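You operate a simulated robot arm through the tools that you are given. There is no shell and no other tool.

You run a simulated robot arm. Do the job below in one go: nothing can be reset, and whatever is moved stays where it is left.

JOB
Clamp the long brown block in the small vice and sand the dried glue off its top.
Fine: put the orange sanding block back and open the vice. Set down upright: what you pick out, orange sanding block. What is to be rubbed or washed off counts as gone when no trace of it is left.

The check looks at the end state, three seconds after you hand in, the way a careful person would. Anything else that was tipped, shoved, dropped, spilled or broken makes it a failure.

ROBOT AND FRAMES
A 6-joint arm with a two-finger gripper, fixed in place. Base frame: the origin is at the foot of the arm, x ahead of it, y to its left, z up; the work surface is at about z = 0.8. Lengths are in m, angles in rad, forces in N, time in s.
Its first joint turns from -2.897 to 2.897 rad. Payload 2.45 kg.
The TCP is the grasp point between the finger pads, 0.02 m short of the fingertips. In the tool frame z runs along the fingers and y along their closing line. Largest opening 0.14 m; the body of the gripper starts 0.168 m behind the TCP.
Orientation is that of the tool frame in the base frame, as [roll, pitch, yaw] about the fixed x, y, z axes, in that order (R = Rz(yaw) Ry(pitch) Rx(roll)). With the fingers straight down and closing along the base's y, the tool's x points along the base's -x, its y along +y and its z along -z.

CONTROLS
- The arm moves only by the tool play_rows. Its arguments are lists of equal length, an entry for each row: "gripper": the closure, from 0 (fully open) to 1 (shut); "travel": the shift along the base's x, y, z in units of 100 mm (1.0 is 100 mm), a list of three; "delta_rot": the turn, a rotation vector about the base's x, y, z in units of 45 degrees (1.0 is 45 degrees), a list of three. In form: {"gripper": [gripper, ...], "travel": [[dx, dy, dz], ...], "delta_rot": [[rx, ry, rz], ...]}. A call has 1 to 20 rows; each row is the pose to reach, as a shift and turn from the pose commanded when the call began. A call with a number of a shift or a turn outside -1 to 1 is refused whole. Rows are played at 5 a second. More than 0.05 m and 0.15 rad between two rows, or a gripper value outside its range, and nothing of the call is played. Where a pose cannot be reached the arm comes as near as it can. A force on the tool above 50 N (or 10 N above the force at the start of the call, whichever is more), or a blocked arm, ends the call early, and 0.2 s more pass. The fingers move at their own pace (about 0.045 m/s each) and stop on an object; they squeeze with about 24 N. The grip force told is the motor's: it shows also when the fingers shut on nothing. Time passes only in rows, and 0.2 s behind the last, so rows that repeat a pose let the fingers close. It gives the time, the measured TCP pose, the force on the tool (base axes), the opening and the grip force at its end, in the units of the frame above (readings bear some noise), with the torque about the TCP (base axes, N m) and any sound that the robot's microphone picked up.
- Cameras (640 x 400 px; columns grow to the right, rows downward): "scene" is fixed at [0.0511, 0.4992, 1.4564]; the picture's right is [-0.51, -0.86, 0.00], its down [-0.38, 0.23, -0.90] and it looks along [0.77, -0.46, -0.44] (base axes); focal length 372 px, centre (320, 200). "wrist" rides on the gripper at [0.078, 0.011, -0.209] in the tool frame; the picture's right is [-0.14, 0.99, 0.00], its down [-0.92, -0.13, -0.37] and it looks along [-0.36, -0.05, 0.93] (tool axes); focal length 280 px, centre (320, 200). There is no depth. A picture from a camera that has moved, and an enlarged one, comes with that camera's place and axes in the base frame and with its lens.
- camera(camera): a new picture of that camera. The clock stands still meanwhile.
- inspect(camera, box): a new picture of the part [left, top, right, bottom] of that camera's present view, enlarged. The clock stands still meanwhile.
- job_done(): hands the job in; it is judged then, once.

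Nothing tells you positions but the pictures and the camera data. Unless the task says otherwise, let go and move clear before handing in.

The tools are called after "Emit:" as a command line: name --argument value ..., lists and objects as JSON in quotes. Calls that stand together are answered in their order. play_rows: Moves the arm, as the interface text tells. Its arguments: {"type":"object","properties":{"gripper":{"type":"array","items":{"type":"number"}},"travel":{"type":"array","items":{"type":"array","items":{"type":"number"}}},"delta_rot":{"type":"array","items":{"type":"array","items":{"type":"number"}}}},"required":["gripper","travel","delta_rot"]} The other tools are called the same way: camera (camera) takes a picture; inspect (camera, box) takes an enlarged picture of a part of a camera's view; job_done () hands the job in.

At the start:

```text
time_s: 0.0
position: [0.5096, 0.007, 1.2303]
ee_rot: [-3.14, 0.002, 3.141]
contact_force: [0.4, 0.3, 0.2]
moment: [-0.02, 0.01, -0.02]
width: 0.1401
grip_force: 0.0
```

scene: 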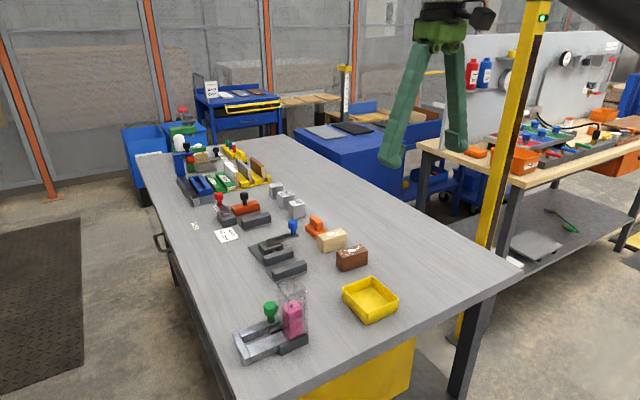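
wrist: 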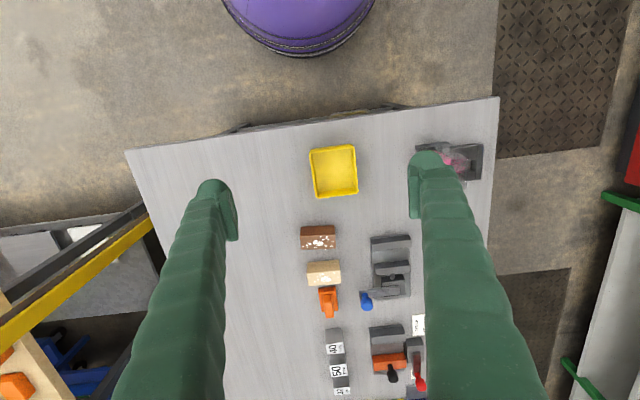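

I see a table with several vices, a brown block with white glue spots, a tan block, an orange sanding block and a yellow tray. I'll look closer before moving.

Emit:
inspect --camera "scene" --box '[200, 180, 420, 380]'

Emit:
inspect --camera "scene" --box '[160, 130, 320, 250]'

Emit:
inspect --camera "wrist" --box '[280, 210, 440, 400]'

Emit:
inspect --camera "scene" --box '[240, 200, 380, 290]'

```text
2.00 times, centred on (310, 280) of scene
camera zoom: at [0.0511, 0.4992, 1.4564], right [-0.51, -0.86, 0.0], down [-0.38, 0.23, -0.9], along [0.77, -0.46, -0.44], focal length 743 px, centre (340, 40)
```

zoom: 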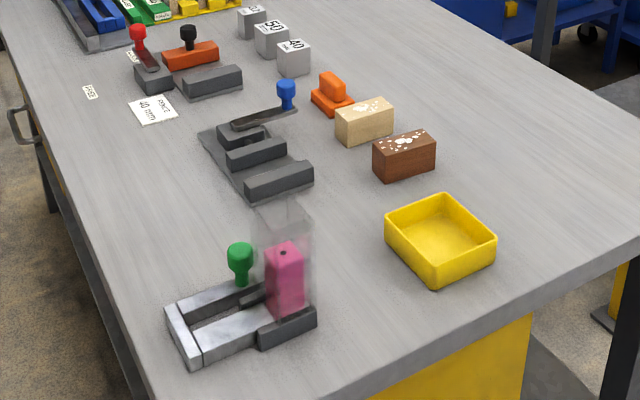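

```text
3.33 times, centred on (240, 190) of scene
camera zoom: at [0.0511, 0.4992, 1.4564], right [-0.51, -0.86, 0.0], down [-0.38, 0.23, -0.9], along [0.77, -0.46, -0.44], focal length 1238 px, centre (587, 233)
```

zoom: 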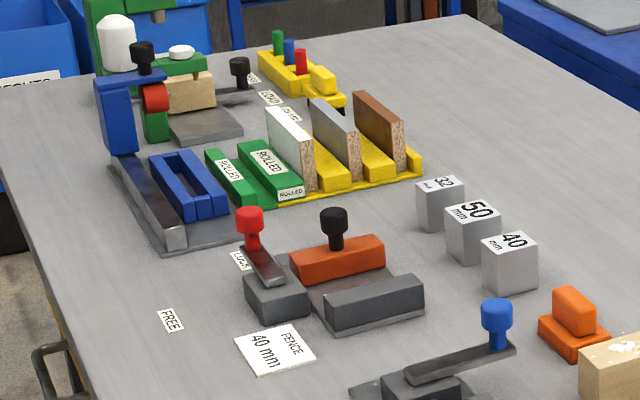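

```text
2.11 times, centred on (360, 305) of wrist
camera zoom: at [0.4305, 0.0187, 1.4414], right [0.14, 0.99, 0.0], down [0.92, -0.13, 0.37], along [0.37, -0.05, -0.93], focal length 590 px, centre (236, -21)
```

zoom: 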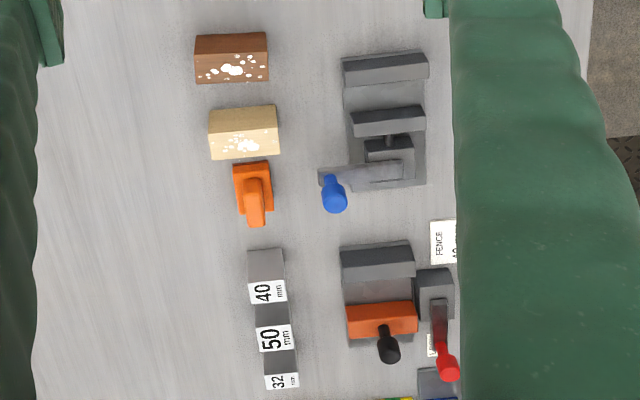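

```text
4.44 times, centred on (310, 245) of scene
camera zoom: at [0.0511, 0.4992, 1.4564], right [-0.51, -0.86, 0.0], down [-0.38, 0.23, -0.9], along [0.77, -0.46, -0.44], focal length 1651 px, centre (364, 0)
```

zoom: 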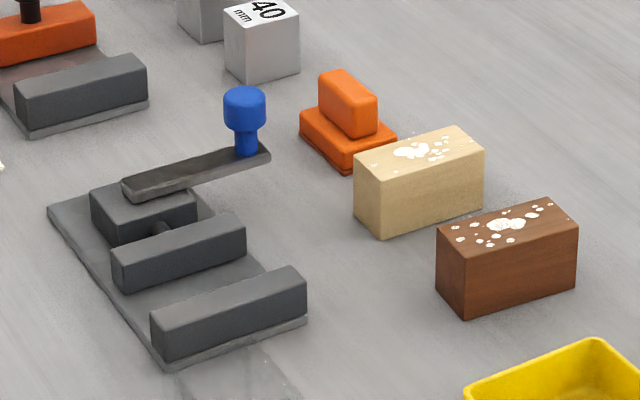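

The brown block with white glue spots sits at about x 0.77, y -0.03. The vice with the blue lever is at about x 0.81–0.98, y 0.10–0.20. I'll move over that area, high up, for a better wrist view.

Emit:
play_rows --gripper '[0, 0, 0, 0]' --travel '[[0.3, 0.2, -0.1], [0.6, 0.4, -0.2], [0.9, 0.6, -0.3], [1.0, 0.7, -0.4]]' --delta_rot '[[0, 0, 0], [0, 0, 0], [0, 0, 0], [0, 0, 0]]'

Emit:
play_rows --gripper '[0, 0, 0, 0]' --travel '[[0.3, 0.2, -0.2], [0.6, 0.3, -0.4], [0.9, 0.4, -0.5], [1.0, 0.4, -0.6]]' --delta_rot '[[0, 0, 0], [0, 0, 0], [0, 0, 0], [0, 0, 0]]'

Emit:
camera --camera "wrist"

```text
time_s: 1.0
position: [0.6083, 0.0776, 1.1906]
ee_rot: [-3.141, 0.001, 3.141]
contact_force: [-0.3, -0.5, 0.2]
moment: [0.02, -0.02, -0.01]
width: 0.1399
grip_force: 0.1
```

```text
time_s: 2.0
position: [0.7075, 0.1177, 1.1313]
ee_rot: [-3.141, 0.002, 3.142]
contact_force: [0.1, -0.3, 1.0]
moment: [-0.02, 0.0, 0.03]
width: 0.1399
grip_force: 0.1
```

```text
taken
camera wrist: at [0.6304, 0.1293, 1.342], right [0.14, 0.99, 0.0], down [0.92, -0.13, 0.37], along [0.37, -0.05, -0.93], focal length 280 px, centre (320, 200)
```

wrist: 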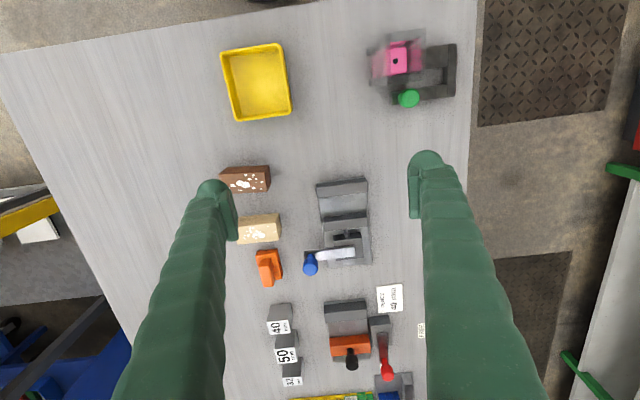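

The vice is centred below the gripper. I'll zoom in on it and the blocks.

Emit:
inspect --camera "wrist" --box '[290, 165, 410, 275]'

Emit:
inspect --camera "wrist" --box '[210, 155, 310, 295]'

Emit:
inspect --camera "wrist" --box '[260, 270, 430, 400]'

```text
3.64 times, centred on (350, 220) of wrist
camera zoom: at [0.6304, 0.1293, 1.342], right [0.14, 0.99, 0.0], down [0.92, -0.13, 0.37], along [0.37, -0.05, -0.93], focal length 1020 px, centre (211, 127)
```

zoom: 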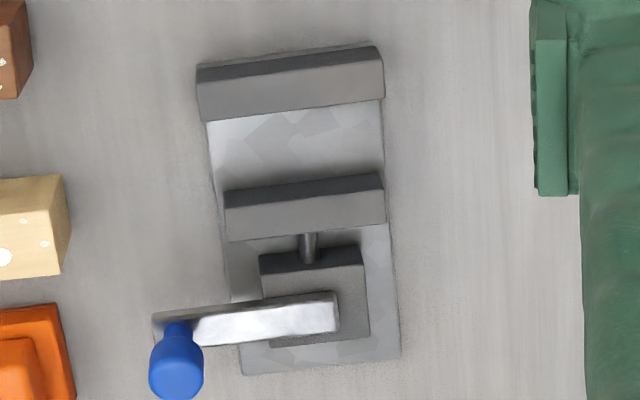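

```text
2.86 times, centred on (260, 225) of wrist
camera zoom: at [0.6304, 0.1293, 1.342], right [0.14, 0.99, 0.0], down [0.92, -0.13, 0.37], along [0.37, -0.05, -0.93], focal length 801 px, centre (491, 129)
```

zoom: 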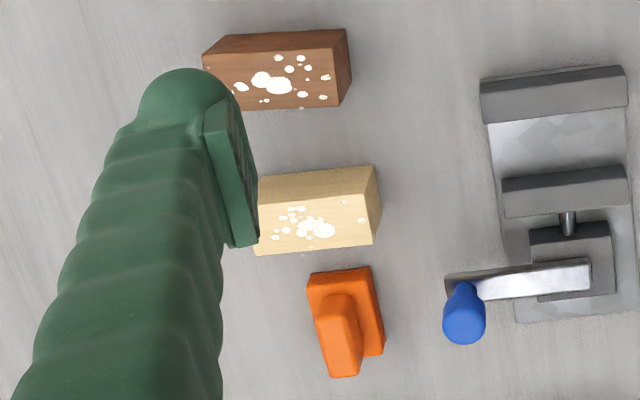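

```text
3.08 times, centred on (345, 335) of wrist
camera zoom: at [0.6304, 0.1293, 1.342], right [0.14, 0.99, 0.0], down [0.92, -0.13, 0.37], along [0.37, -0.05, -0.93], focal length 863 px, centre (243, -215)
```

zoom: 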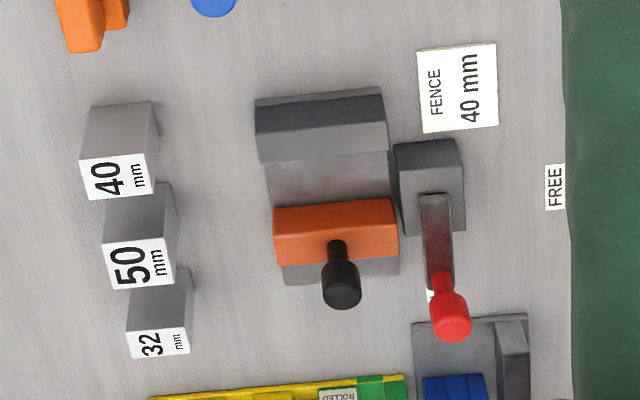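

The brown block, tan block and orange sander are lined up on the right. The vice jaws look parallel to y, with a gap of about 54 mm. I'll go lower for sharper measurements.

Emit:
play_rows --gripper '[0, 0, 0, 0]' --travel '[[0, -0.2, -0.3], [0, -0.4, -0.6], [0, -0.6, -0.8], [0, -0.7, -1.0]]' --delta_rot '[[0, 0, 0], [0, 0, 0], [0, 0, 0], [0, 0, 0]]'

Emit:
camera --camera "wrist"

Emit:
inspect --camera "wrist" --box '[240, 140, 440, 270]'

```text
time_s: 3.0
position: [0.7096, 0.0486, 1.0321]
ee_rot: [-3.139, 0.001, 3.141]
contact_force: [0.1, 0.6, 0.8]
moment: [-0.01, -0.01, 0.01]
width: 0.1399
grip_force: 0.0
```

```text
taken
camera wrist: at [0.6305, 0.0593, 1.2422], right [0.14, 0.99, 0.0], down [0.92, -0.13, 0.37], along [0.37, -0.05, -0.93], focal length 280 px, centre (320, 200)
```

wrist: 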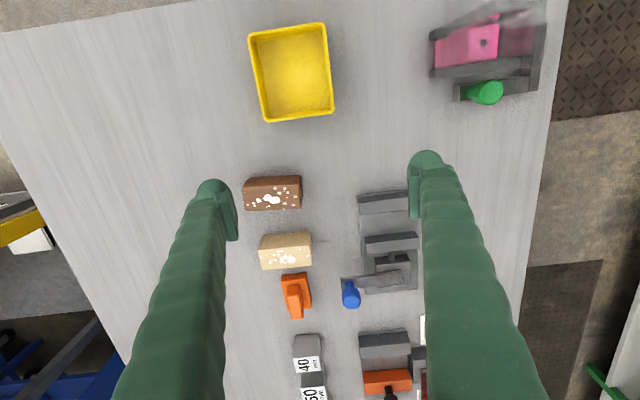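

```text
3.08 times, centred on (340, 205) of wrist
camera zoom: at [0.6305, 0.0593, 1.2422], right [0.14, 0.99, 0.0], down [0.92, -0.13, 0.37], along [0.37, -0.05, -0.93], focal length 863 px, centre (258, 185)
```

zoom: 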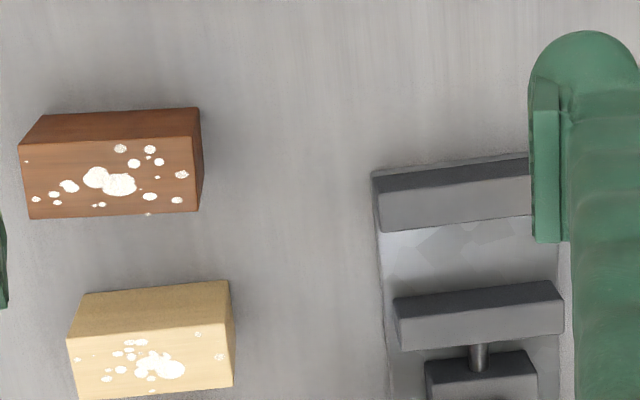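

The brown block and vice are clearly visible now. I'll enlarge each for accurate corner coordinates.

Emit:
inspect --camera "wrist" --box '[236, 165, 316, 215]'

Emit:
inspect --camera "wrist" --box '[256, 260, 336, 330]'

Emit:
inspect --camera "wrist" --box '[330, 180, 430, 310]'

Emit:
inspect --camera "scene" --box '[245, 210, 315, 285]'

```text
8.00 times, centred on (276, 190) of wrist
camera zoom: at [0.6305, 0.0593, 1.2422], right [0.14, 0.99, 0.0], down [0.92, -0.13, 0.37], along [0.37, -0.05, -0.93], focal length 2243 px, centre (672, 280)
```

zoom: 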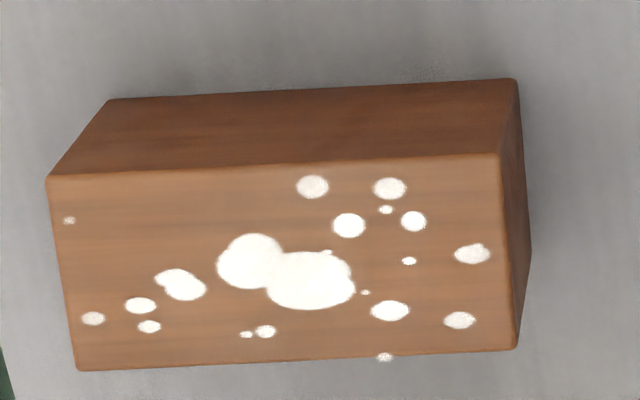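

```text
5.71 times, centred on (296, 295) of wrist
camera zoom: at [0.6305, 0.0593, 1.2422], right [0.14, 0.99, 0.0], down [0.92, -0.13, 0.37], along [0.37, -0.05, -0.93], focal length 1602 px, centre (457, -343)
```

zoom: 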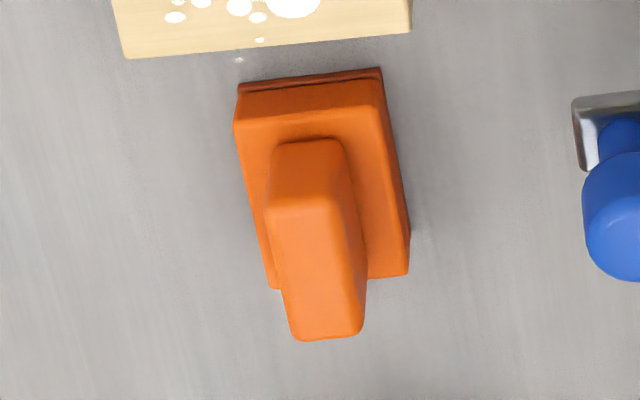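

```text
3.08 times, centred on (380, 245) of wrist
camera zoom: at [0.6305, 0.0593, 1.2422], right [0.14, 0.99, 0.0], down [0.92, -0.13, 0.37], along [0.37, -0.05, -0.93], focal length 863 px, centre (135, 62)
```

zoom: 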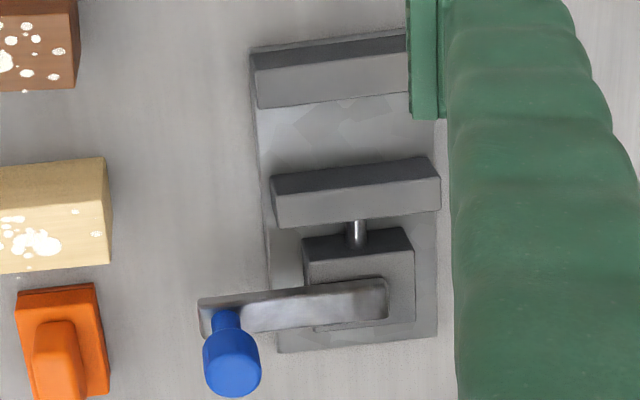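

```text
5.33 times, centred on (280, 248) of scene
camera zoom: at [0.0511, 0.4992, 1.4564], right [-0.51, -0.86, 0.0], down [-0.38, 0.23, -0.9], along [0.77, -0.46, -0.44], focal length 1981 px, centre (533, -53)
```

zoom: 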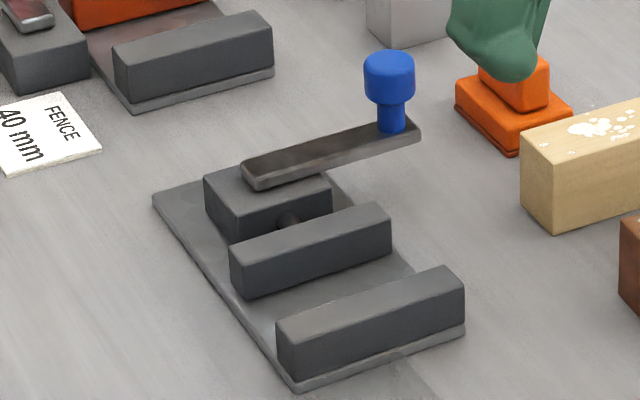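

I need to know how high the lever sits and how it swings. I'll tilt the gripper forward for an oblique look at the vice.

Emit:
play_rows --gripper '[0, 0, 0, 0, 0, 0]' --travel '[[-0.1, 0.16, 0], [-0.2, 0.32, 0], [-0.3, 0.48, 0], [-0.4, 0.64, 0], [-0.5, 0.8, 0], [-0.5, 0.8, 0]]' --delta_rot '[[0, -0.15, 0], [0, -0.3, 0], [0, -0.45, 0], [0, -0.6, 0], [0, -0.75, 0], [0, -0.75, 0]]'

Emit:
camera --camera "wrist"

```text
time_s: 4.4
position: [0.6587, 0.1285, 1.0303]
ee_rot: [3.141, 0.592, 3.14]
contact_force: [-0.5, 0.0, 0.8]
moment: [0.01, 0.03, 0.0]
width: 0.1403
grip_force: 0.0
```

```text
taken
camera wrist: at [0.4776, 0.1402, 1.1618], right [0.12, 0.99, 0.08], down [0.56, -0.13, 0.82], along [0.82, -0.05, -0.57], focal length 280 px, centre (320, 200)
```

wrist: 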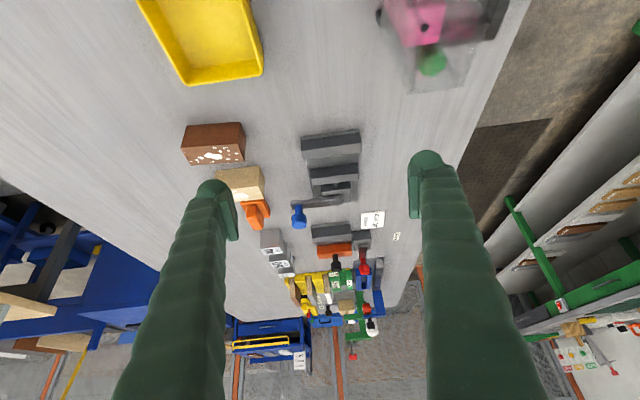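

Emit:
inspect --camera "wrist" --box '[280, 120, 380, 240]'

Emit:
inspect --camera "wrist" --box '[285, 180, 370, 233]'

Emit:
inspect --camera "wrist" --box '[270, 210, 410, 370]'

```text
3.33 times, centred on (330, 180) of wrist
camera zoom: at [0.4776, 0.1402, 1.1618], right [0.12, 0.99, 0.08], down [0.56, -0.13, 0.82], along [0.82, -0.05, -0.57], focal length 935 px, centre (287, 267)
```

zoom: 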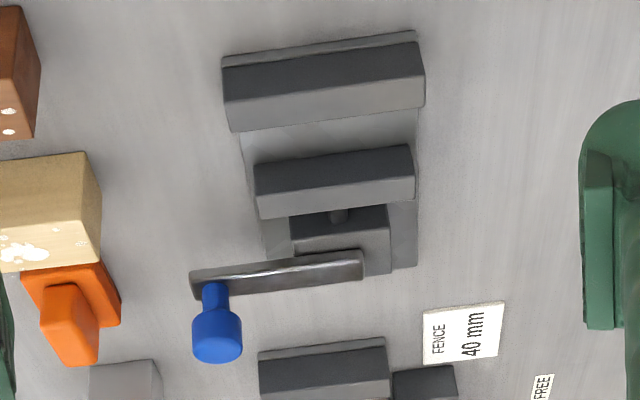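

```text
7.53 times, centred on (328, 206) of wrist
camera zoom: at [0.4776, 0.1402, 1.1618], right [0.12, 0.99, 0.08], down [0.56, -0.13, 0.82], along [0.82, -0.05, -0.57], focal length 2111 px, centre (264, 151)
```

zoom: 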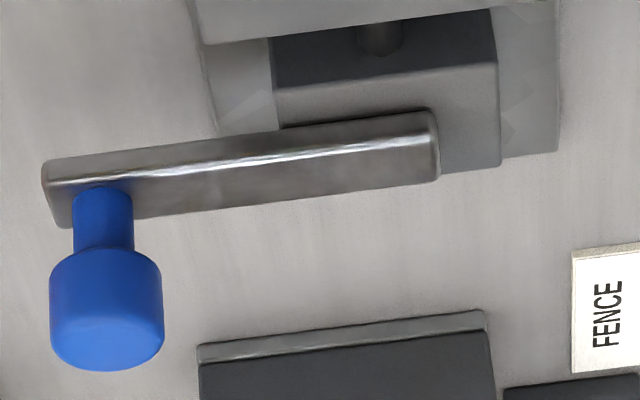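

```text
2.50 times, centred on (340, 290) of wrist
camera zoom: at [0.4776, 0.1402, 1.1618], right [0.12, 0.99, 0.08], down [0.56, -0.13, 0.82], along [0.82, -0.05, -0.57], focal length 701 px, centre (270, -25)
```

zoom: 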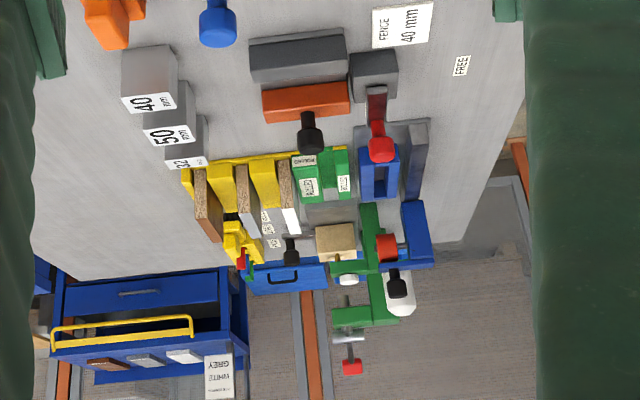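

The oblique view puts the lever at about z 0.84, with its pivot near (0.95, 0.147) and the knob top at (0.946, 0.066, 0.891). The jaw gap runs from x ≈ 0.830 to 0.880, and the brown block is at (0.772, -0.034) with a yaw of about -5°. I'll straighten the tool and go above the brown block.

Emit:
play_rows --gripper '[0, 0, 0, 0, 0, 0]' --travel '[[0.2, -0.2, 0], [0.4, -0.4, 0], [0.6, -0.6, 0], [0.8, -0.8, 0], [1.0, -1.0, 0], [1.0, -1.0, 0]]' --delta_rot '[[0, 0.15, 0], [0, 0.3, 0], [0, 0.45, 0], [0, 0.6, 0], [0, 0.75, 0], [0, 0.75, 0]]'

Emit:
play_rows --gripper '[0, 0, 0, 0]' --travel '[[0.1, -0.3, -0.3], [0.13, -0.62, -0.6], [0.13, -0.62, -0.8], [0.13, -0.62, -0.8]]' --delta_rot '[[0, 0, -0.05], [0, 0, -0.113], [0, 0, -0.113], [0, 0, -0.113]]'

Emit:
camera --camera "wrist"

Emit:
camera --camera "scene"

```text
time_s: 5.8
position: [0.7597, 0.0274, 1.0324]
ee_rot: [3.141, 0.0, -3.142]
contact_force: [0.2, -0.4, 0.0]
moment: [-0.04, 0.01, -0.01]
width: 0.1401
grip_force: 0.2
```

```text
time_s: 6.8
position: [0.7714, -0.0342, 0.9518]
ee_rot: [-3.14, 0.0, 3.052]
contact_force: [0.6, 0.0, -0.9]
moment: [0.03, -0.01, 0.04]
width: 0.1401
grip_force: 0.0
```

```text
taken
camera wrist: at [0.6945, -0.0155, 1.1608], right [0.23, 0.97, 0.0], down [0.91, -0.21, 0.37], along [0.36, -0.08, -0.93], focal length 280 px, centre (320, 200)
```

wrist: 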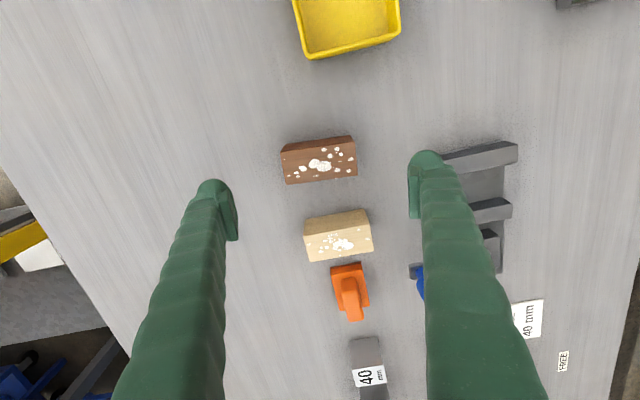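

```text
taken
```

scene: 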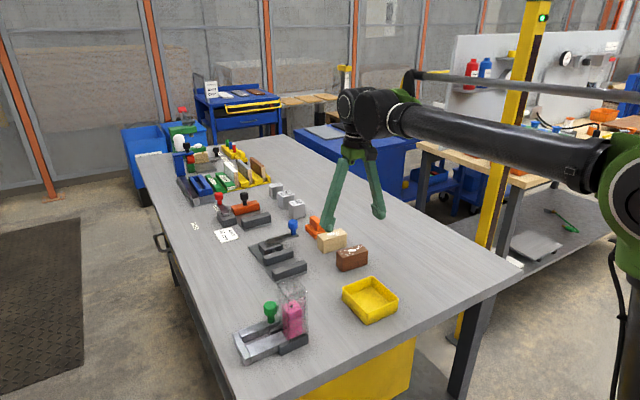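

The gripper is above the brown block. I'll enlarge it to check its position and alignment once more.

Emit:
inspect --camera "wrist" --box '[270, 125, 370, 190]'

Emit:
inspect --camera "wrist" --box '[295, 200, 395, 330]'

```text
6.15 times, centred on (320, 158) of wrist
camera zoom: at [0.6945, -0.0155, 1.1608], right [0.23, 0.97, 0.0], down [0.91, -0.21, 0.37], along [0.36, -0.08, -0.93], focal length 1726 px, centre (320, 462)
```

zoom: 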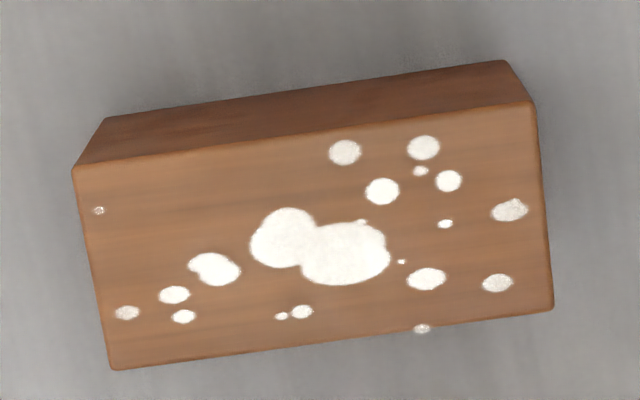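

```text
3.08 times, centred on (345, 265) of wrist
camera zoom: at [0.6945, -0.0155, 1.1608], right [0.23, 0.97, 0.0], down [0.91, -0.21, 0.37], along [0.36, -0.08, -0.93], focal length 863 px, centre (243, 0)
```

zoom: 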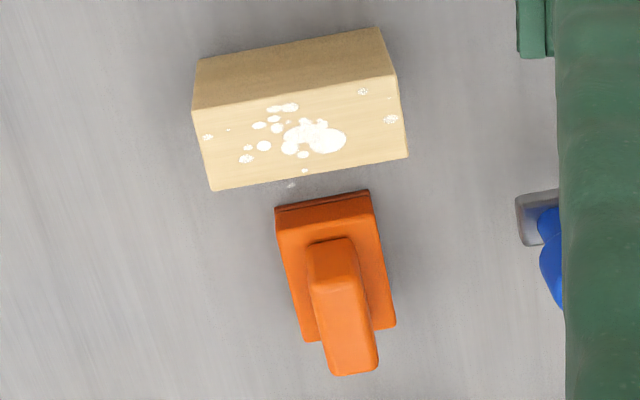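

The numbers agree (block centre 0.771, -0.034, yaw -5°). Now I'll go down and grip the block by its ends.

Emit:
play_rows --gripper '[0, 0, 0, 0, 0]' --travel '[[0, 0, -0.3], [0, 0, -0.6], [0, 0, -0.85], [0, 0, -1.0], [0, 0, -1.0]]' --delta_rot '[[0, 0, 0], [0, 0, 0], [0, 0, 0], [0, 0, 0], [0, 0, 0]]'

Emit:
play_rows --gripper '[0.0, 0.0, 0.3, 0.6, 0.6, 0.6, 0.6, 0.6]' --travel '[[0, 0, -0.06], [0, 0, -0.12], [0, 0, -0.12], [0, 0, -0.12], [0, 0, -0.12], [0, 0, -0.12], [0, 0, -0.12], [0, 0, -0.12]]' --delta_rot '[[0, 0, 0], [0, 0, 0], [0, 0, 0], [0, 0, 0], [0, 0, 0], [0, 0, 0], [0, 0, 0], [0, 0, 0]]'

Emit:
camera --camera "wrist"

```text
time_s: 8.0
position: [0.7732, -0.0356, 0.8513]
ee_rot: [-3.142, 0.001, 3.053]
contact_force: [-0.6, -0.6, 0.2]
moment: [0.01, 0.01, 0.06]
width: 0.1402
grip_force: 0.1
```

```text
time_s: 9.8
position: [0.7726, -0.0351, 0.839]
ee_rot: [3.141, 0.002, 3.052]
contact_force: [0.5, 0.3, 0.3]
moment: [0.03, 0.02, 0.01]
width: 0.0865
grip_force: 24.2
```

```text
taken
camera wrist: at [0.6949, -0.0164, 1.0491], right [0.23, 0.97, 0.0], down [0.91, -0.21, 0.37], along [0.36, -0.08, -0.93], focal length 280 px, centre (320, 200)
```

wrist: 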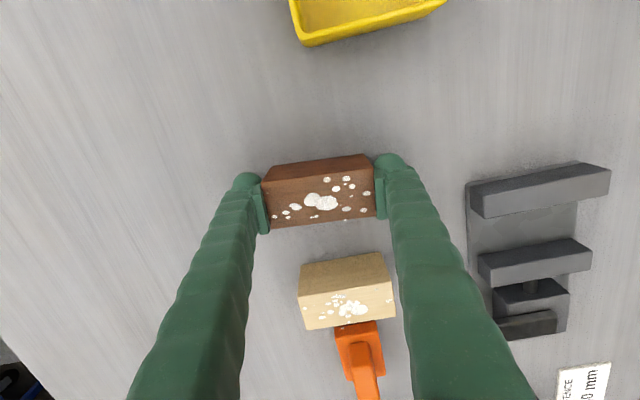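

The block is held (width 86.5 mm, 24 N). I'll lift straight up, then carry it above the vice while squaring the yaw.

Emit:
play_rows --gripper '[0.6, 0.6, 0.6, 0.6]' --travel '[[0, 0, 0.2], [0, 0, 0.5], [0, 0, 0.8], [0, 0, 0.8]]' --delta_rot '[[0, 0, 0], [0, 0, 0], [0, 0, 0], [0, 0, 0]]'

Emit:
play_rows --gripper '[0.6, 0.6, 0.6, 0.6, 0.6]' --travel '[[0.1, 0.25, 0], [0.25, 0.5, 0], [0.4, 0.75, 0], [0.5, 1.0, 0], [0.5, 1.0, 0]]' --delta_rot '[[0, 0, 0.03], [0, 0, 0.06], [0, 0, 0.09], [0, 0, 0.114], [0, 0, 0.114]]'

Emit:
play_rows --gripper '[0.6, 0.6, 0.6, 0.6]' --travel '[[0.12, 0.3, 0], [0.24, 0.6, 0], [0.33, 0.82, 0], [0.33, 0.82, 0]]' --delta_rot '[[0, 0, 0], [0, 0, 0], [0, 0, 0], [0, 0, 0]]'

Emit:
camera --camera "wrist"

Emit:
camera --camera "scene"

```text
time_s: 10.8
position: [0.7706, -0.0352, 0.9179]
ee_rot: [-3.139, 0.003, 3.053]
contact_force: [0.1, -0.2, -1.1]
moment: [-0.03, 0.0, -0.02]
width: 0.0866
grip_force: 23.6
```

```text
time_s: 12.0
position: [0.8213, 0.0653, 0.9187]
ee_rot: [-3.14, 0.002, 3.142]
contact_force: [0.1, 0.9, -0.9]
moment: [-0.01, 0.01, -0.02]
width: 0.0866
grip_force: 24.6
```

```text
time_s: 13.0
position: [0.8556, 0.149, 0.9201]
ee_rot: [-3.14, 0.002, 3.141]
contact_force: [0.7, -0.1, -1.0]
moment: [0.05, 0.05, 0.0]
width: 0.0865
grip_force: 24.1
```

```text
taken
camera wrist: at [0.7767, 0.1603, 1.1296], right [0.14, 0.99, 0.0], down [0.92, -0.13, 0.37], along [0.37, -0.05, -0.93], focal length 280 px, centre (320, 200)
```

wrist: 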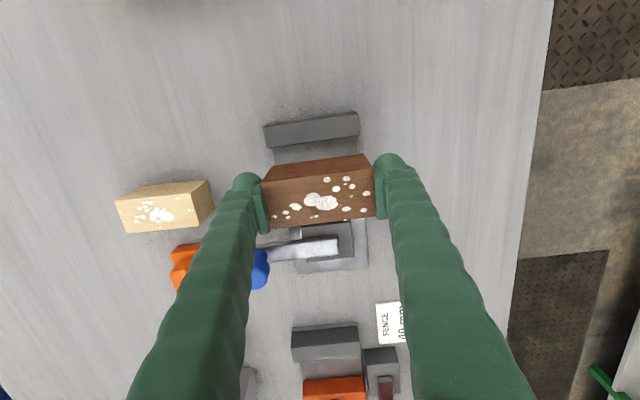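

```text
taken
```

scene: 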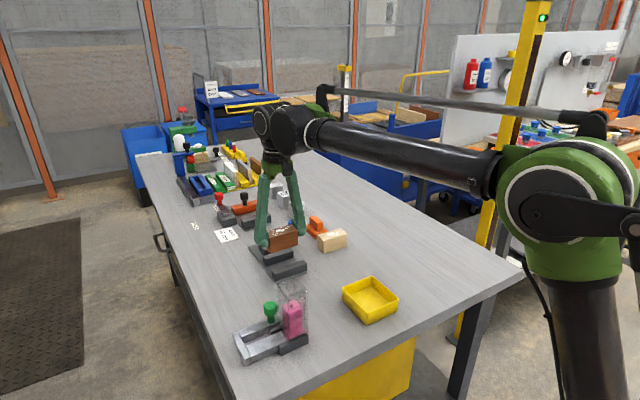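

The block is hanging over the vice. I'll zoom in to check its alignment with the jaw gap.

Emit:
inspect --camera "wrist" --box '[250, 100, 390, 280]'

Emit:
inspect --camera "scene" --box '[240, 215, 320, 285]'

```text
2.22 times, centred on (320, 190) of wrist
camera zoom: at [0.7767, 0.1603, 1.1296], right [0.14, 0.99, 0.0], down [0.92, -0.13, 0.37], along [0.37, -0.05, -0.93], focal length 623 px, centre (320, 222)
```

zoom: 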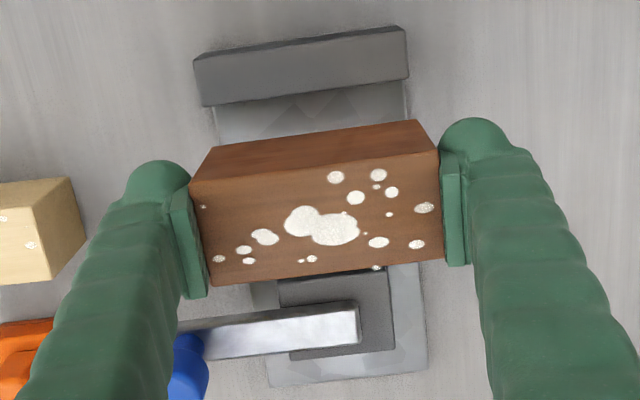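

```text
5.71 times, centred on (280, 250) of scene
camera zoom: at [0.0511, 0.4992, 1.4564], right [-0.51, -0.86, 0.0], down [-0.38, 0.23, -0.9], along [0.77, -0.46, -0.44], focal length 2123 px, centre (549, -86)
```

zoom: 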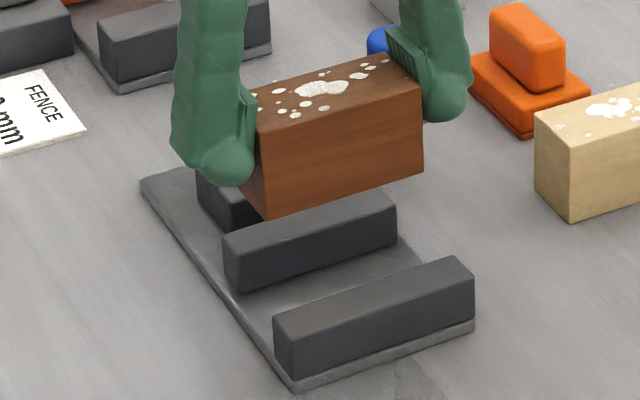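

The jaw gap is centred near x 0.854 and the block is at about 0.8546, so it fits. I'll go down in stages and watch the force.

Emit:
play_rows --gripper '[0.6, 0.6, 0.6, 0.6, 0.6, 0.6]' --travel '[[0, -0.02, -0.2], [0, -0.02, -0.4], [0, -0.02, -0.5], [0, -0.02, -0.58], [0, -0.02, -0.64], [0, -0.02, -0.64]]' --delta_rot '[[0, 0, 0], [0, 0, 0], [0, 0, 0], [0, 0, 0], [0, 0, 0], [0, 0, 0]]'

Emit:
inspect --camera "wrist" --box '[250, 100, 390, 280]'

Emit:
inspect --camera "scene" --box '[240, 215, 320, 285]'

```text
time_s: 14.4
position: [0.8558, 0.1449, 0.8555]
ee_rot: [-3.138, 0.001, 3.14]
contact_force: [-0.3, -0.5, -0.7]
moment: [0.02, 0.04, -0.03]
width: 0.0867
grip_force: 24.0
```

```text
2.22 times, centred on (320, 190) of wrist
camera zoom: at [0.777, 0.1573, 1.065], right [0.14, 0.99, 0.0], down [0.92, -0.13, 0.37], along [0.37, -0.05, -0.93], focal length 623 px, centre (320, 222)
```

zoom: 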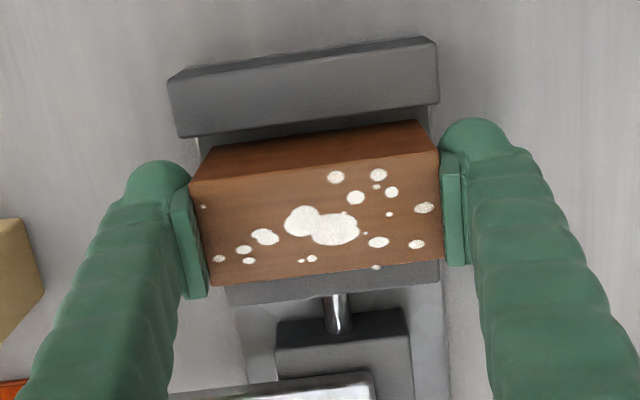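

```text
5.71 times, centred on (280, 250) of scene
camera zoom: at [0.0511, 0.4992, 1.4564], right [-0.51, -0.86, 0.0], down [-0.38, 0.23, -0.9], along [0.77, -0.46, -0.44], focal length 2123 px, centre (549, -86)
```

zoom: 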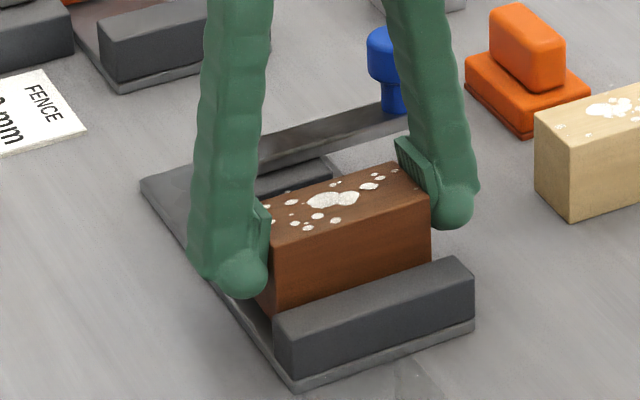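

The block sits cleanly between the jaws with no contact. I'll lower it the last centimetre slowly.

Emit:
play_rows --gripper '[0.6, 0.6, 0.6, 0.6, 0.6]' --travel '[[0, 0, -0.03], [0, 0, -0.06], [0, 0, -0.08], [0, 0, -0.09], [0, 0, -0.09]]' --delta_rot '[[0, 0, 0], [0, 0, 0], [0, 0, 0], [0, 0, 0], [0, 0, 0]]'

Emit:
play_rows --gripper '[0.6, 0.6, 0.6]' --travel '[[0, 0, -0.01], [0, 0, -0.02], [0, 0, -0.02]]' --delta_rot '[[0, 0, 0], [0, 0, 0], [0, 0, 0]]'

```text
time_s: 15.6
position: [0.8543, 0.1442, 0.8466]
ee_rot: [3.141, 0.002, -3.141]
contact_force: [3.8, 3.2, 25.4]
moment: [-0.06, 0.1, 0.01]
width: 0.0866
grip_force: 23.6
```

```text
time_s: 16.4
position: [0.8546, 0.1442, 0.8461]
ee_rot: [3.141, 0.002, 3.14]
contact_force: [2.9, 2.2, 31.2]
moment: [0.03, 0.13, 0.16]
width: 0.0871
grip_force: 24.2
```

The block is resting on the vice plate (contact force 25–31 N). I'll release it and go straight up.

Emit:
play_rows --gripper '[0.6, 0.3, 0.2, 0.2, 0.2]' --travel '[[0, 0, 0.03], [0, 0, 0.03], [0, 0, 0.03], [0, 0, 0.03], [0, 0, 0.03]]' --delta_rot '[[0, 0, 0], [0, 0, 0], [0, 0, 0], [0, 0, 0], [0, 0, 0]]'

Emit:
play_rows --gripper '[0.2, 0.2, 0.2, 0.2]' --travel '[[0, 0, 0.2], [0, 0, 0.6], [0, 0, 1.0], [0, 0, 1.0]]' --delta_rot '[[0, 0, 0], [0, 0, 0], [0, 0, 0], [0, 0, 0]]'

Emit:
inspect --camera "wrist" --box '[220, 80, 400, 300]'

Emit:
inspect --camera "scene" --box '[240, 215, 320, 285]'

```text
time_s: 17.6
position: [0.8547, 0.145, 0.8476]
ee_rot: [-3.141, 0.003, 3.141]
contact_force: [0.9, -0.4, -0.5]
moment: [-0.03, 0.03, 0.02]
width: 0.112
grip_force: 0.0
```

```text
time_s: 18.6
position: [0.8554, 0.1464, 0.9468]
ee_rot: [-3.141, 0.001, -3.141]
contact_force: [0.0, 0.1, 0.0]
moment: [0.02, 0.03, 0.0]
width: 0.1119
grip_force: 0.0
```

```text
1.82 times, centred on (310, 190) of wrist
camera zoom: at [0.7769, 0.1579, 1.1571], right [0.14, 0.99, 0.0], down [0.92, -0.13, 0.37], along [0.37, -0.05, -0.93], focal length 510 px, centre (338, 218)
```

zoom: 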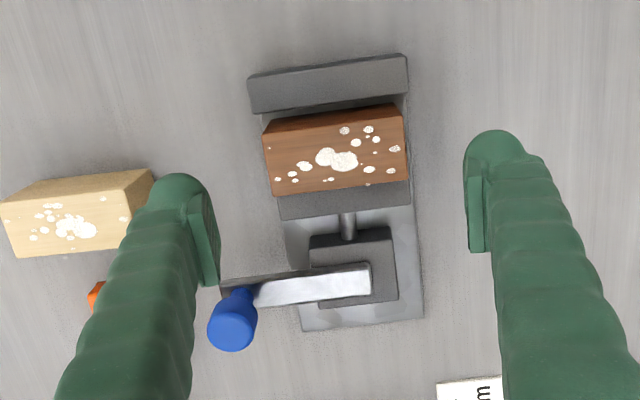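

```text
5.71 times, centred on (280, 250) of scene
camera zoom: at [0.0511, 0.4992, 1.4564], right [-0.51, -0.86, 0.0], down [-0.38, 0.23, -0.9], along [0.77, -0.46, -0.44], focal length 2123 px, centre (549, -86)
```

zoom: 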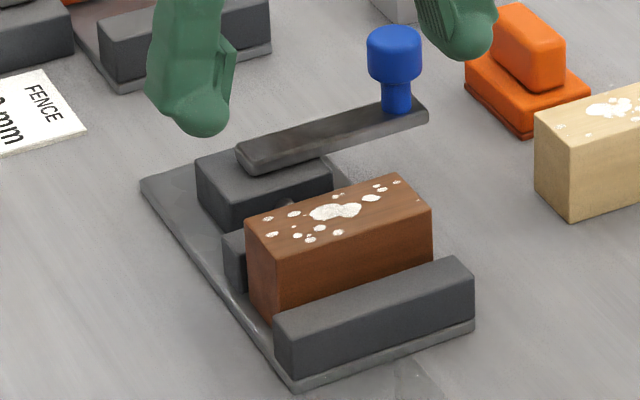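

The block is seated between the jaws. Next I'll turn the gripper 90° so it closes along x, and position it above the blue lever knob.

Emit:
play_rows --gripper '[0.3, 0.4, 0.5, 0.5, 0.5, 0.5]' --travel '[[0.08, -0.07, 0.1], [0.16, -0.14, 0.15], [0.24, -0.21, 0.15], [0.32, -0.28, 0.15], [0.4, -0.35, 0.15], [0.45, -0.4, 0.15]]' --delta_rot '[[0, 0, -0.17], [0, 0, -0.34], [0, 0, -0.51], [0, 0, -0.68], [0, 0, -0.85], [0, 0, -1.0]]'

Emit:
play_rows --gripper '[0.5, 0.5, 0.5, 0.5, 0.5, 0.5, 0.5]' --travel '[[0.08, -0.07, 0], [0.16, -0.14, 0], [0.24, -0.21, 0], [0.32, -0.28, 0], [0.4, -0.35, 0], [0.455, -0.4, 0], [0.455, -0.4, 0]]' --delta_rot '[[0, 0, -0.17], [0, 0, -0.34], [0, 0, -0.51], [0, 0, -0.68], [0, 0, -0.85], [0, 0, -1.0], [0, 0, -1.0]]'

Emit:
camera --camera "wrist"

Emit:
camera --camera "scene"

```text
time_s: 20.0
position: [0.9009, 0.1052, 0.9623]
ee_rot: [-3.14, 0.002, 2.354]
contact_force: [0.4, 0.2, -0.6]
moment: [-0.03, -0.01, 0.01]
width: 0.07
grip_force: 0.0
```

```text
time_s: 21.6
position: [0.9457, 0.0658, 0.9639]
ee_rot: [-3.14, 0.002, 1.571]
contact_force: [0.0, 0.2, 1.7]
moment: [0.02, -0.01, 0.02]
width: 0.07
grip_force: 0.0
```

```text
taken
camera wrist: at [0.9565, 0.1438, 1.1728], right [0.99, -0.14, 0.0], down [-0.13, -0.92, 0.37], along [-0.05, -0.37, -0.93], focal length 280 px, centre (320, 200)
```

wrist: 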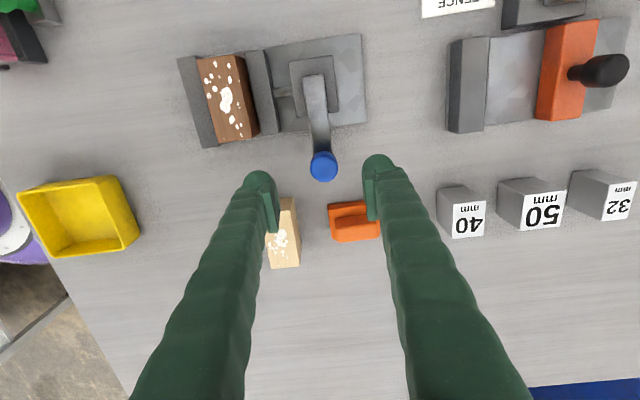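

```text
taken
```

scene: 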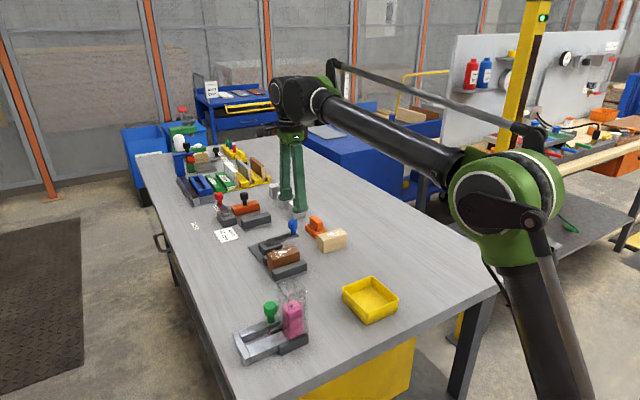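

The gripper now closes along x and hovers above the knob. I'll check the knob centre from this view.

Emit:
inspect --camera "wrist" --box '[250, 30, 400, 200]'

Emit:
inspect --camera "scene" --box '[240, 165, 330, 285]'

```text
2.35 times, centred on (325, 115) of wrist
camera zoom: at [0.9565, 0.1438, 1.1728], right [0.99, -0.14, 0.0], down [-0.13, -0.92, 0.37], along [-0.05, -0.37, -0.93], focal length 660 px, centre (308, 400)
```

zoom: 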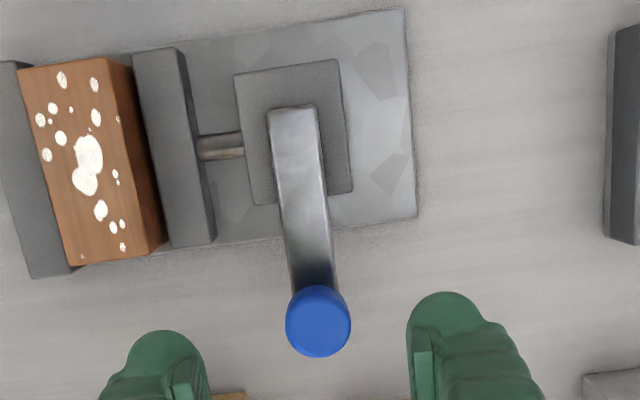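

```text
3.33 times, centred on (285, 225) of scene
camera zoom: at [0.0511, 0.4992, 1.4564], right [-0.51, -0.86, 0.0], down [-0.38, 0.23, -0.9], along [0.77, -0.46, -0.44], focal length 1238 px, centre (437, 117)
```

zoom: 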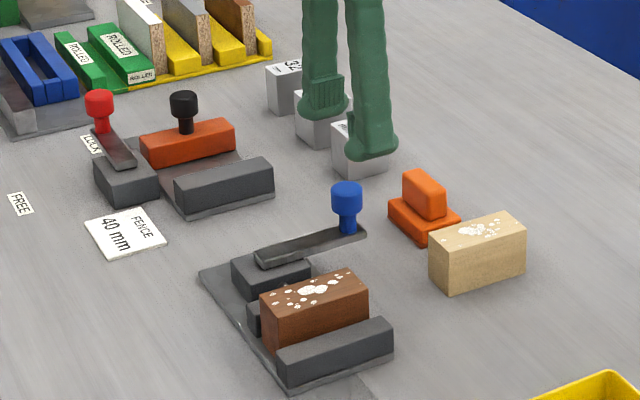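

The knob is at about (0.949, 0.070) and the pivot at about (0.951, 0.148). I'll go down and grip the knob.

Emit:
play_rows --gripper '[0.5, 0.5, 0.5, 0.5, 0.5]' --travel '[[0.03, 0.03, -0.2], [0.03, 0.03, -0.4], [0.03, 0.03, -0.6], [0.03, 0.03, -0.8], [0.03, 0.03, -0.85]]' --delta_rot '[[0, 0, 0], [0, 0, 0], [0, 0, 0], [0, 0, 0], [0, 0, 0]]'

Emit:
play_rows --gripper '[0.7, 0.85, 0.9, 0.9, 0.9]' --travel '[[0, 0, 0], [0, 0, 0], [0, 0, 0], [0, 0, 0], [0, 0, 0]]' --delta_rot '[[0, 0, 0], [0, 0, 0], [0, 0, 0], [0, 0, 0], [0, 0, 0]]'

Emit:
camera --camera "wrist"

Emit:
inspect --camera "scene" --box '[240, 165, 330, 285]'

```text
time_s: 22.8
position: [0.9494, 0.0684, 0.8769]
ee_rot: [-3.14, 0.002, 1.569]
contact_force: [-0.2, 0.6, 0.4]
moment: [0.01, 0.01, -0.01]
width: 0.07
grip_force: 0.0
```

```text
time_s: 24.0
position: [0.9499, 0.0686, 0.8786]
ee_rot: [3.141, 0.001, 1.571]
contact_force: [13.6, 1.1, 5.3]
moment: [-0.04, -0.16, -0.04]
width: 0.0283
grip_force: 45.4
```

```text
taken
camera wrist: at [0.9604, 0.1476, 1.0871], right [0.99, -0.14, 0.0], down [-0.13, -0.92, 0.37], along [-0.05, -0.37, -0.93], focal length 280 px, centre (320, 200)
```

wrist: 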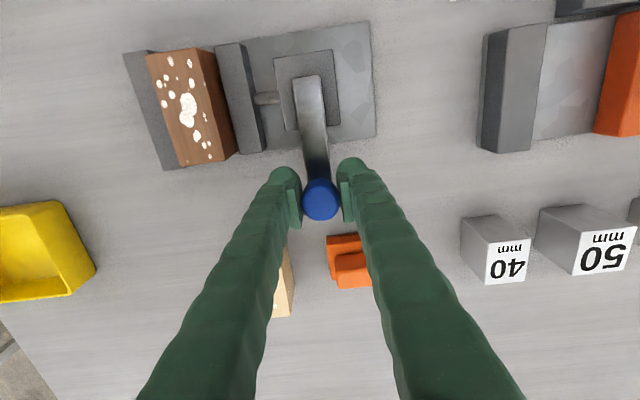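

```text
3.33 times, centred on (285, 225) of scene
camera zoom: at [0.0511, 0.4992, 1.4564], right [-0.51, -0.86, 0.0], down [-0.38, 0.23, -0.9], along [0.77, -0.46, -0.44], focal length 1238 px, centre (437, 117)
```

zoom: 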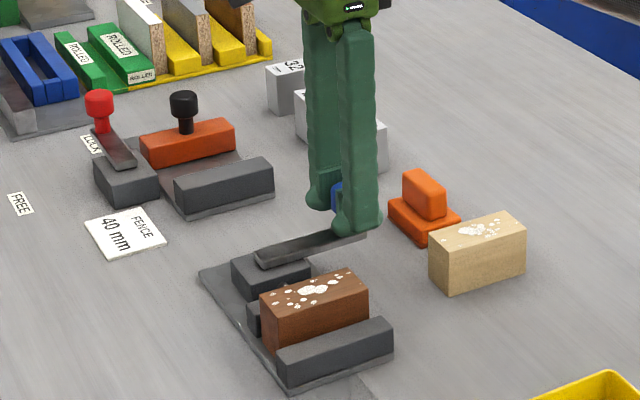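

The knob is gripped (28 mm). I'll try a small swing of the lever towards +x and watch the force and the jaw.

Emit:
play_rows --gripper '[0.9, 0.9, 0.9, 0.9]' --travel '[[0.028, 0.0, 0], [0.055, 0.002, 0], [0.083, 0.004, 0], [0.11, 0.008, 0]]' --delta_rot '[[0, 0, 0.044], [0, 0, 0.089], [0, 0, 0.133], [0, 0, 0.178]]'

Emit:
camera --camera "wrist"

```text
time_s: 25.0
position: [0.961, 0.0682, 0.8786]
ee_rot: [-3.139, 0.002, 1.712]
contact_force: [-0.2, -0.6, -5.2]
moment: [-0.02, -0.03, 0.0]
width: 0.0283
grip_force: 44.8
```

```text
taken
camera wrist: at [0.9593, 0.1489, 1.0872], right [1.0, 0.0, 0.0], down [0.0, -0.93, 0.37], along [0.0, -0.37, -0.93], focal length 280 px, centre (320, 200)
```

wrist: 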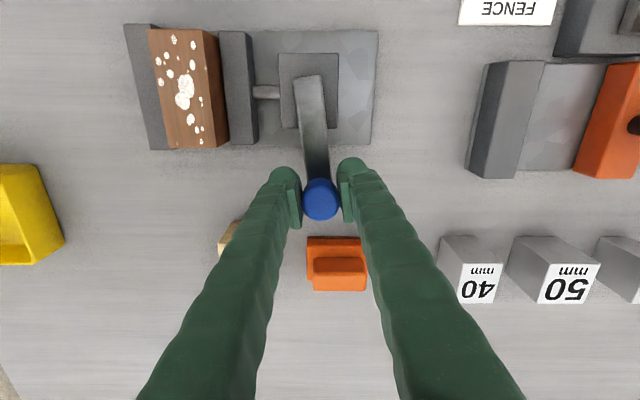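

The lever moves freely towards +x. I'll zoom in to see which way the jaw went.

Emit:
inspect --camera "wrist" --box '[110, 10, 390, 220]'

Emit:
inspect --camera "scene" --box '[240, 215, 320, 285]'

```text
1.90 times, centred on (250, 115) of wrist
camera zoom: at [0.9593, 0.1489, 1.0872], right [1.0, 0.0, 0.0], down [0.0, -0.93, 0.37], along [0.0, -0.37, -0.93], focal length 534 px, centre (453, 362)
```

zoom: 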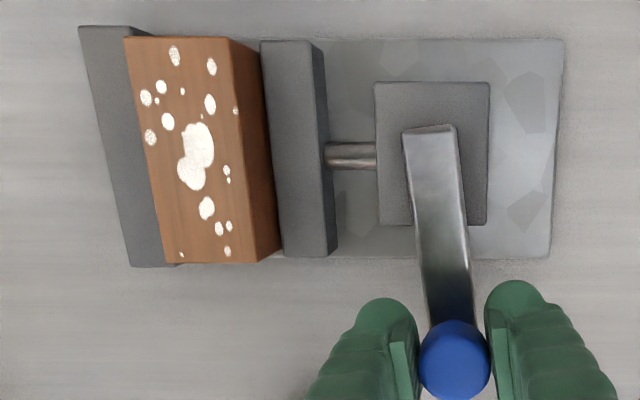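

```text
5.71 times, centred on (280, 250) of scene
camera zoom: at [0.0511, 0.4992, 1.4564], right [-0.51, -0.86, 0.0], down [-0.38, 0.23, -0.9], along [0.77, -0.46, -0.44], focal length 2123 px, centre (549, -86)
```

zoom: 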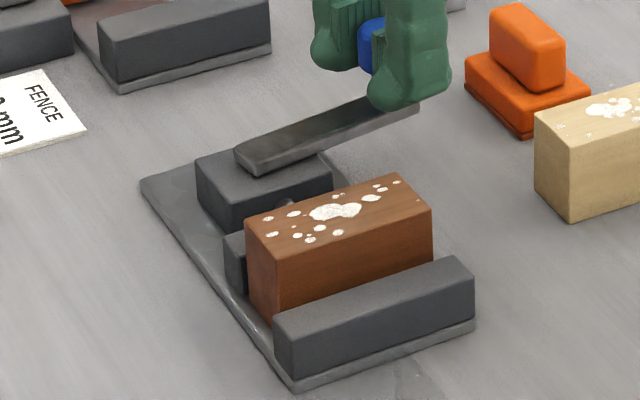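

Swinging the lever towards +x moved the jaw about 2 mm towards the block, so that is the closing direction. I'll continue along the arc and watch the reach.

Emit:
play_rows --gripper '[0.9, 0.9, 0.9, 0.9, 0.9]' --travel '[[0.041, 0.007, 0], [0.082, 0.016, 0], [0.122, 0.027, 0], [0.161, 0.04, 0], [0.161, 0.04, 0]]' --delta_rot '[[0, 0, 0.067], [0, 0, 0.133], [0, 0, 0.2], [0, 0, 0.267], [0, 0, 0.267]]'

```text
time_s: 26.2
position: [0.9766, 0.0729, 0.8779]
ee_rot: [-3.137, 0.002, 1.921]
contact_force: [-4.2, -1.7, -6.0]
moment: [0.0, 0.02, 0.29]
width: 0.0282
grip_force: 45.3
```

Tracking is still good at 20°. Continuing to 30°.

Emit:
play_rows --gripper '[0.9, 0.9, 0.9, 0.9, 0.9]' --travel '[[0.032, 0.013, 0], [0.064, 0.027, 0], [0.095, 0.042, 0], [0.126, 0.058, 0], [0.126, 0.058, 0]]' --delta_rot '[[0, 0, 0.056], [0, 0, 0.111], [0, 0, 0.167], [0, 0, 0.222], [0, 0, 0.222]]'

Emit:
camera --camera "wrist"

```text
time_s: 27.4
position: [0.9888, 0.0784, 0.877]
ee_rot: [3.14, 0.001, 2.094]
contact_force: [2.4, 2.6, 9.0]
moment: [0.04, -0.07, -0.24]
width: 0.0286
grip_force: 44.9
```

```text
taken
camera wrist: at [0.9581, 0.1525, 1.0872], right [0.93, 0.38, 0.0], down [0.35, -0.86, 0.37], along [0.14, -0.34, -0.93], focal length 280 px, centre (320, 200)
```

wrist: 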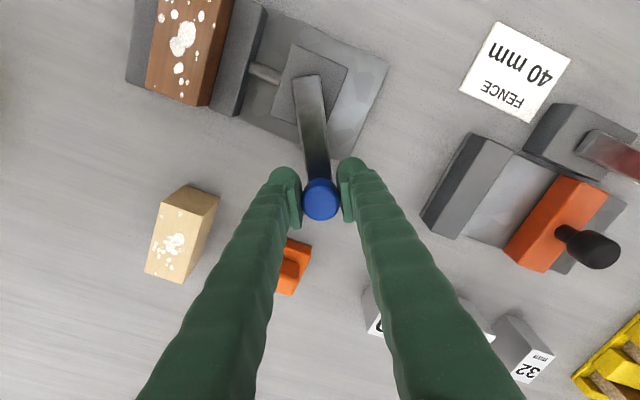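

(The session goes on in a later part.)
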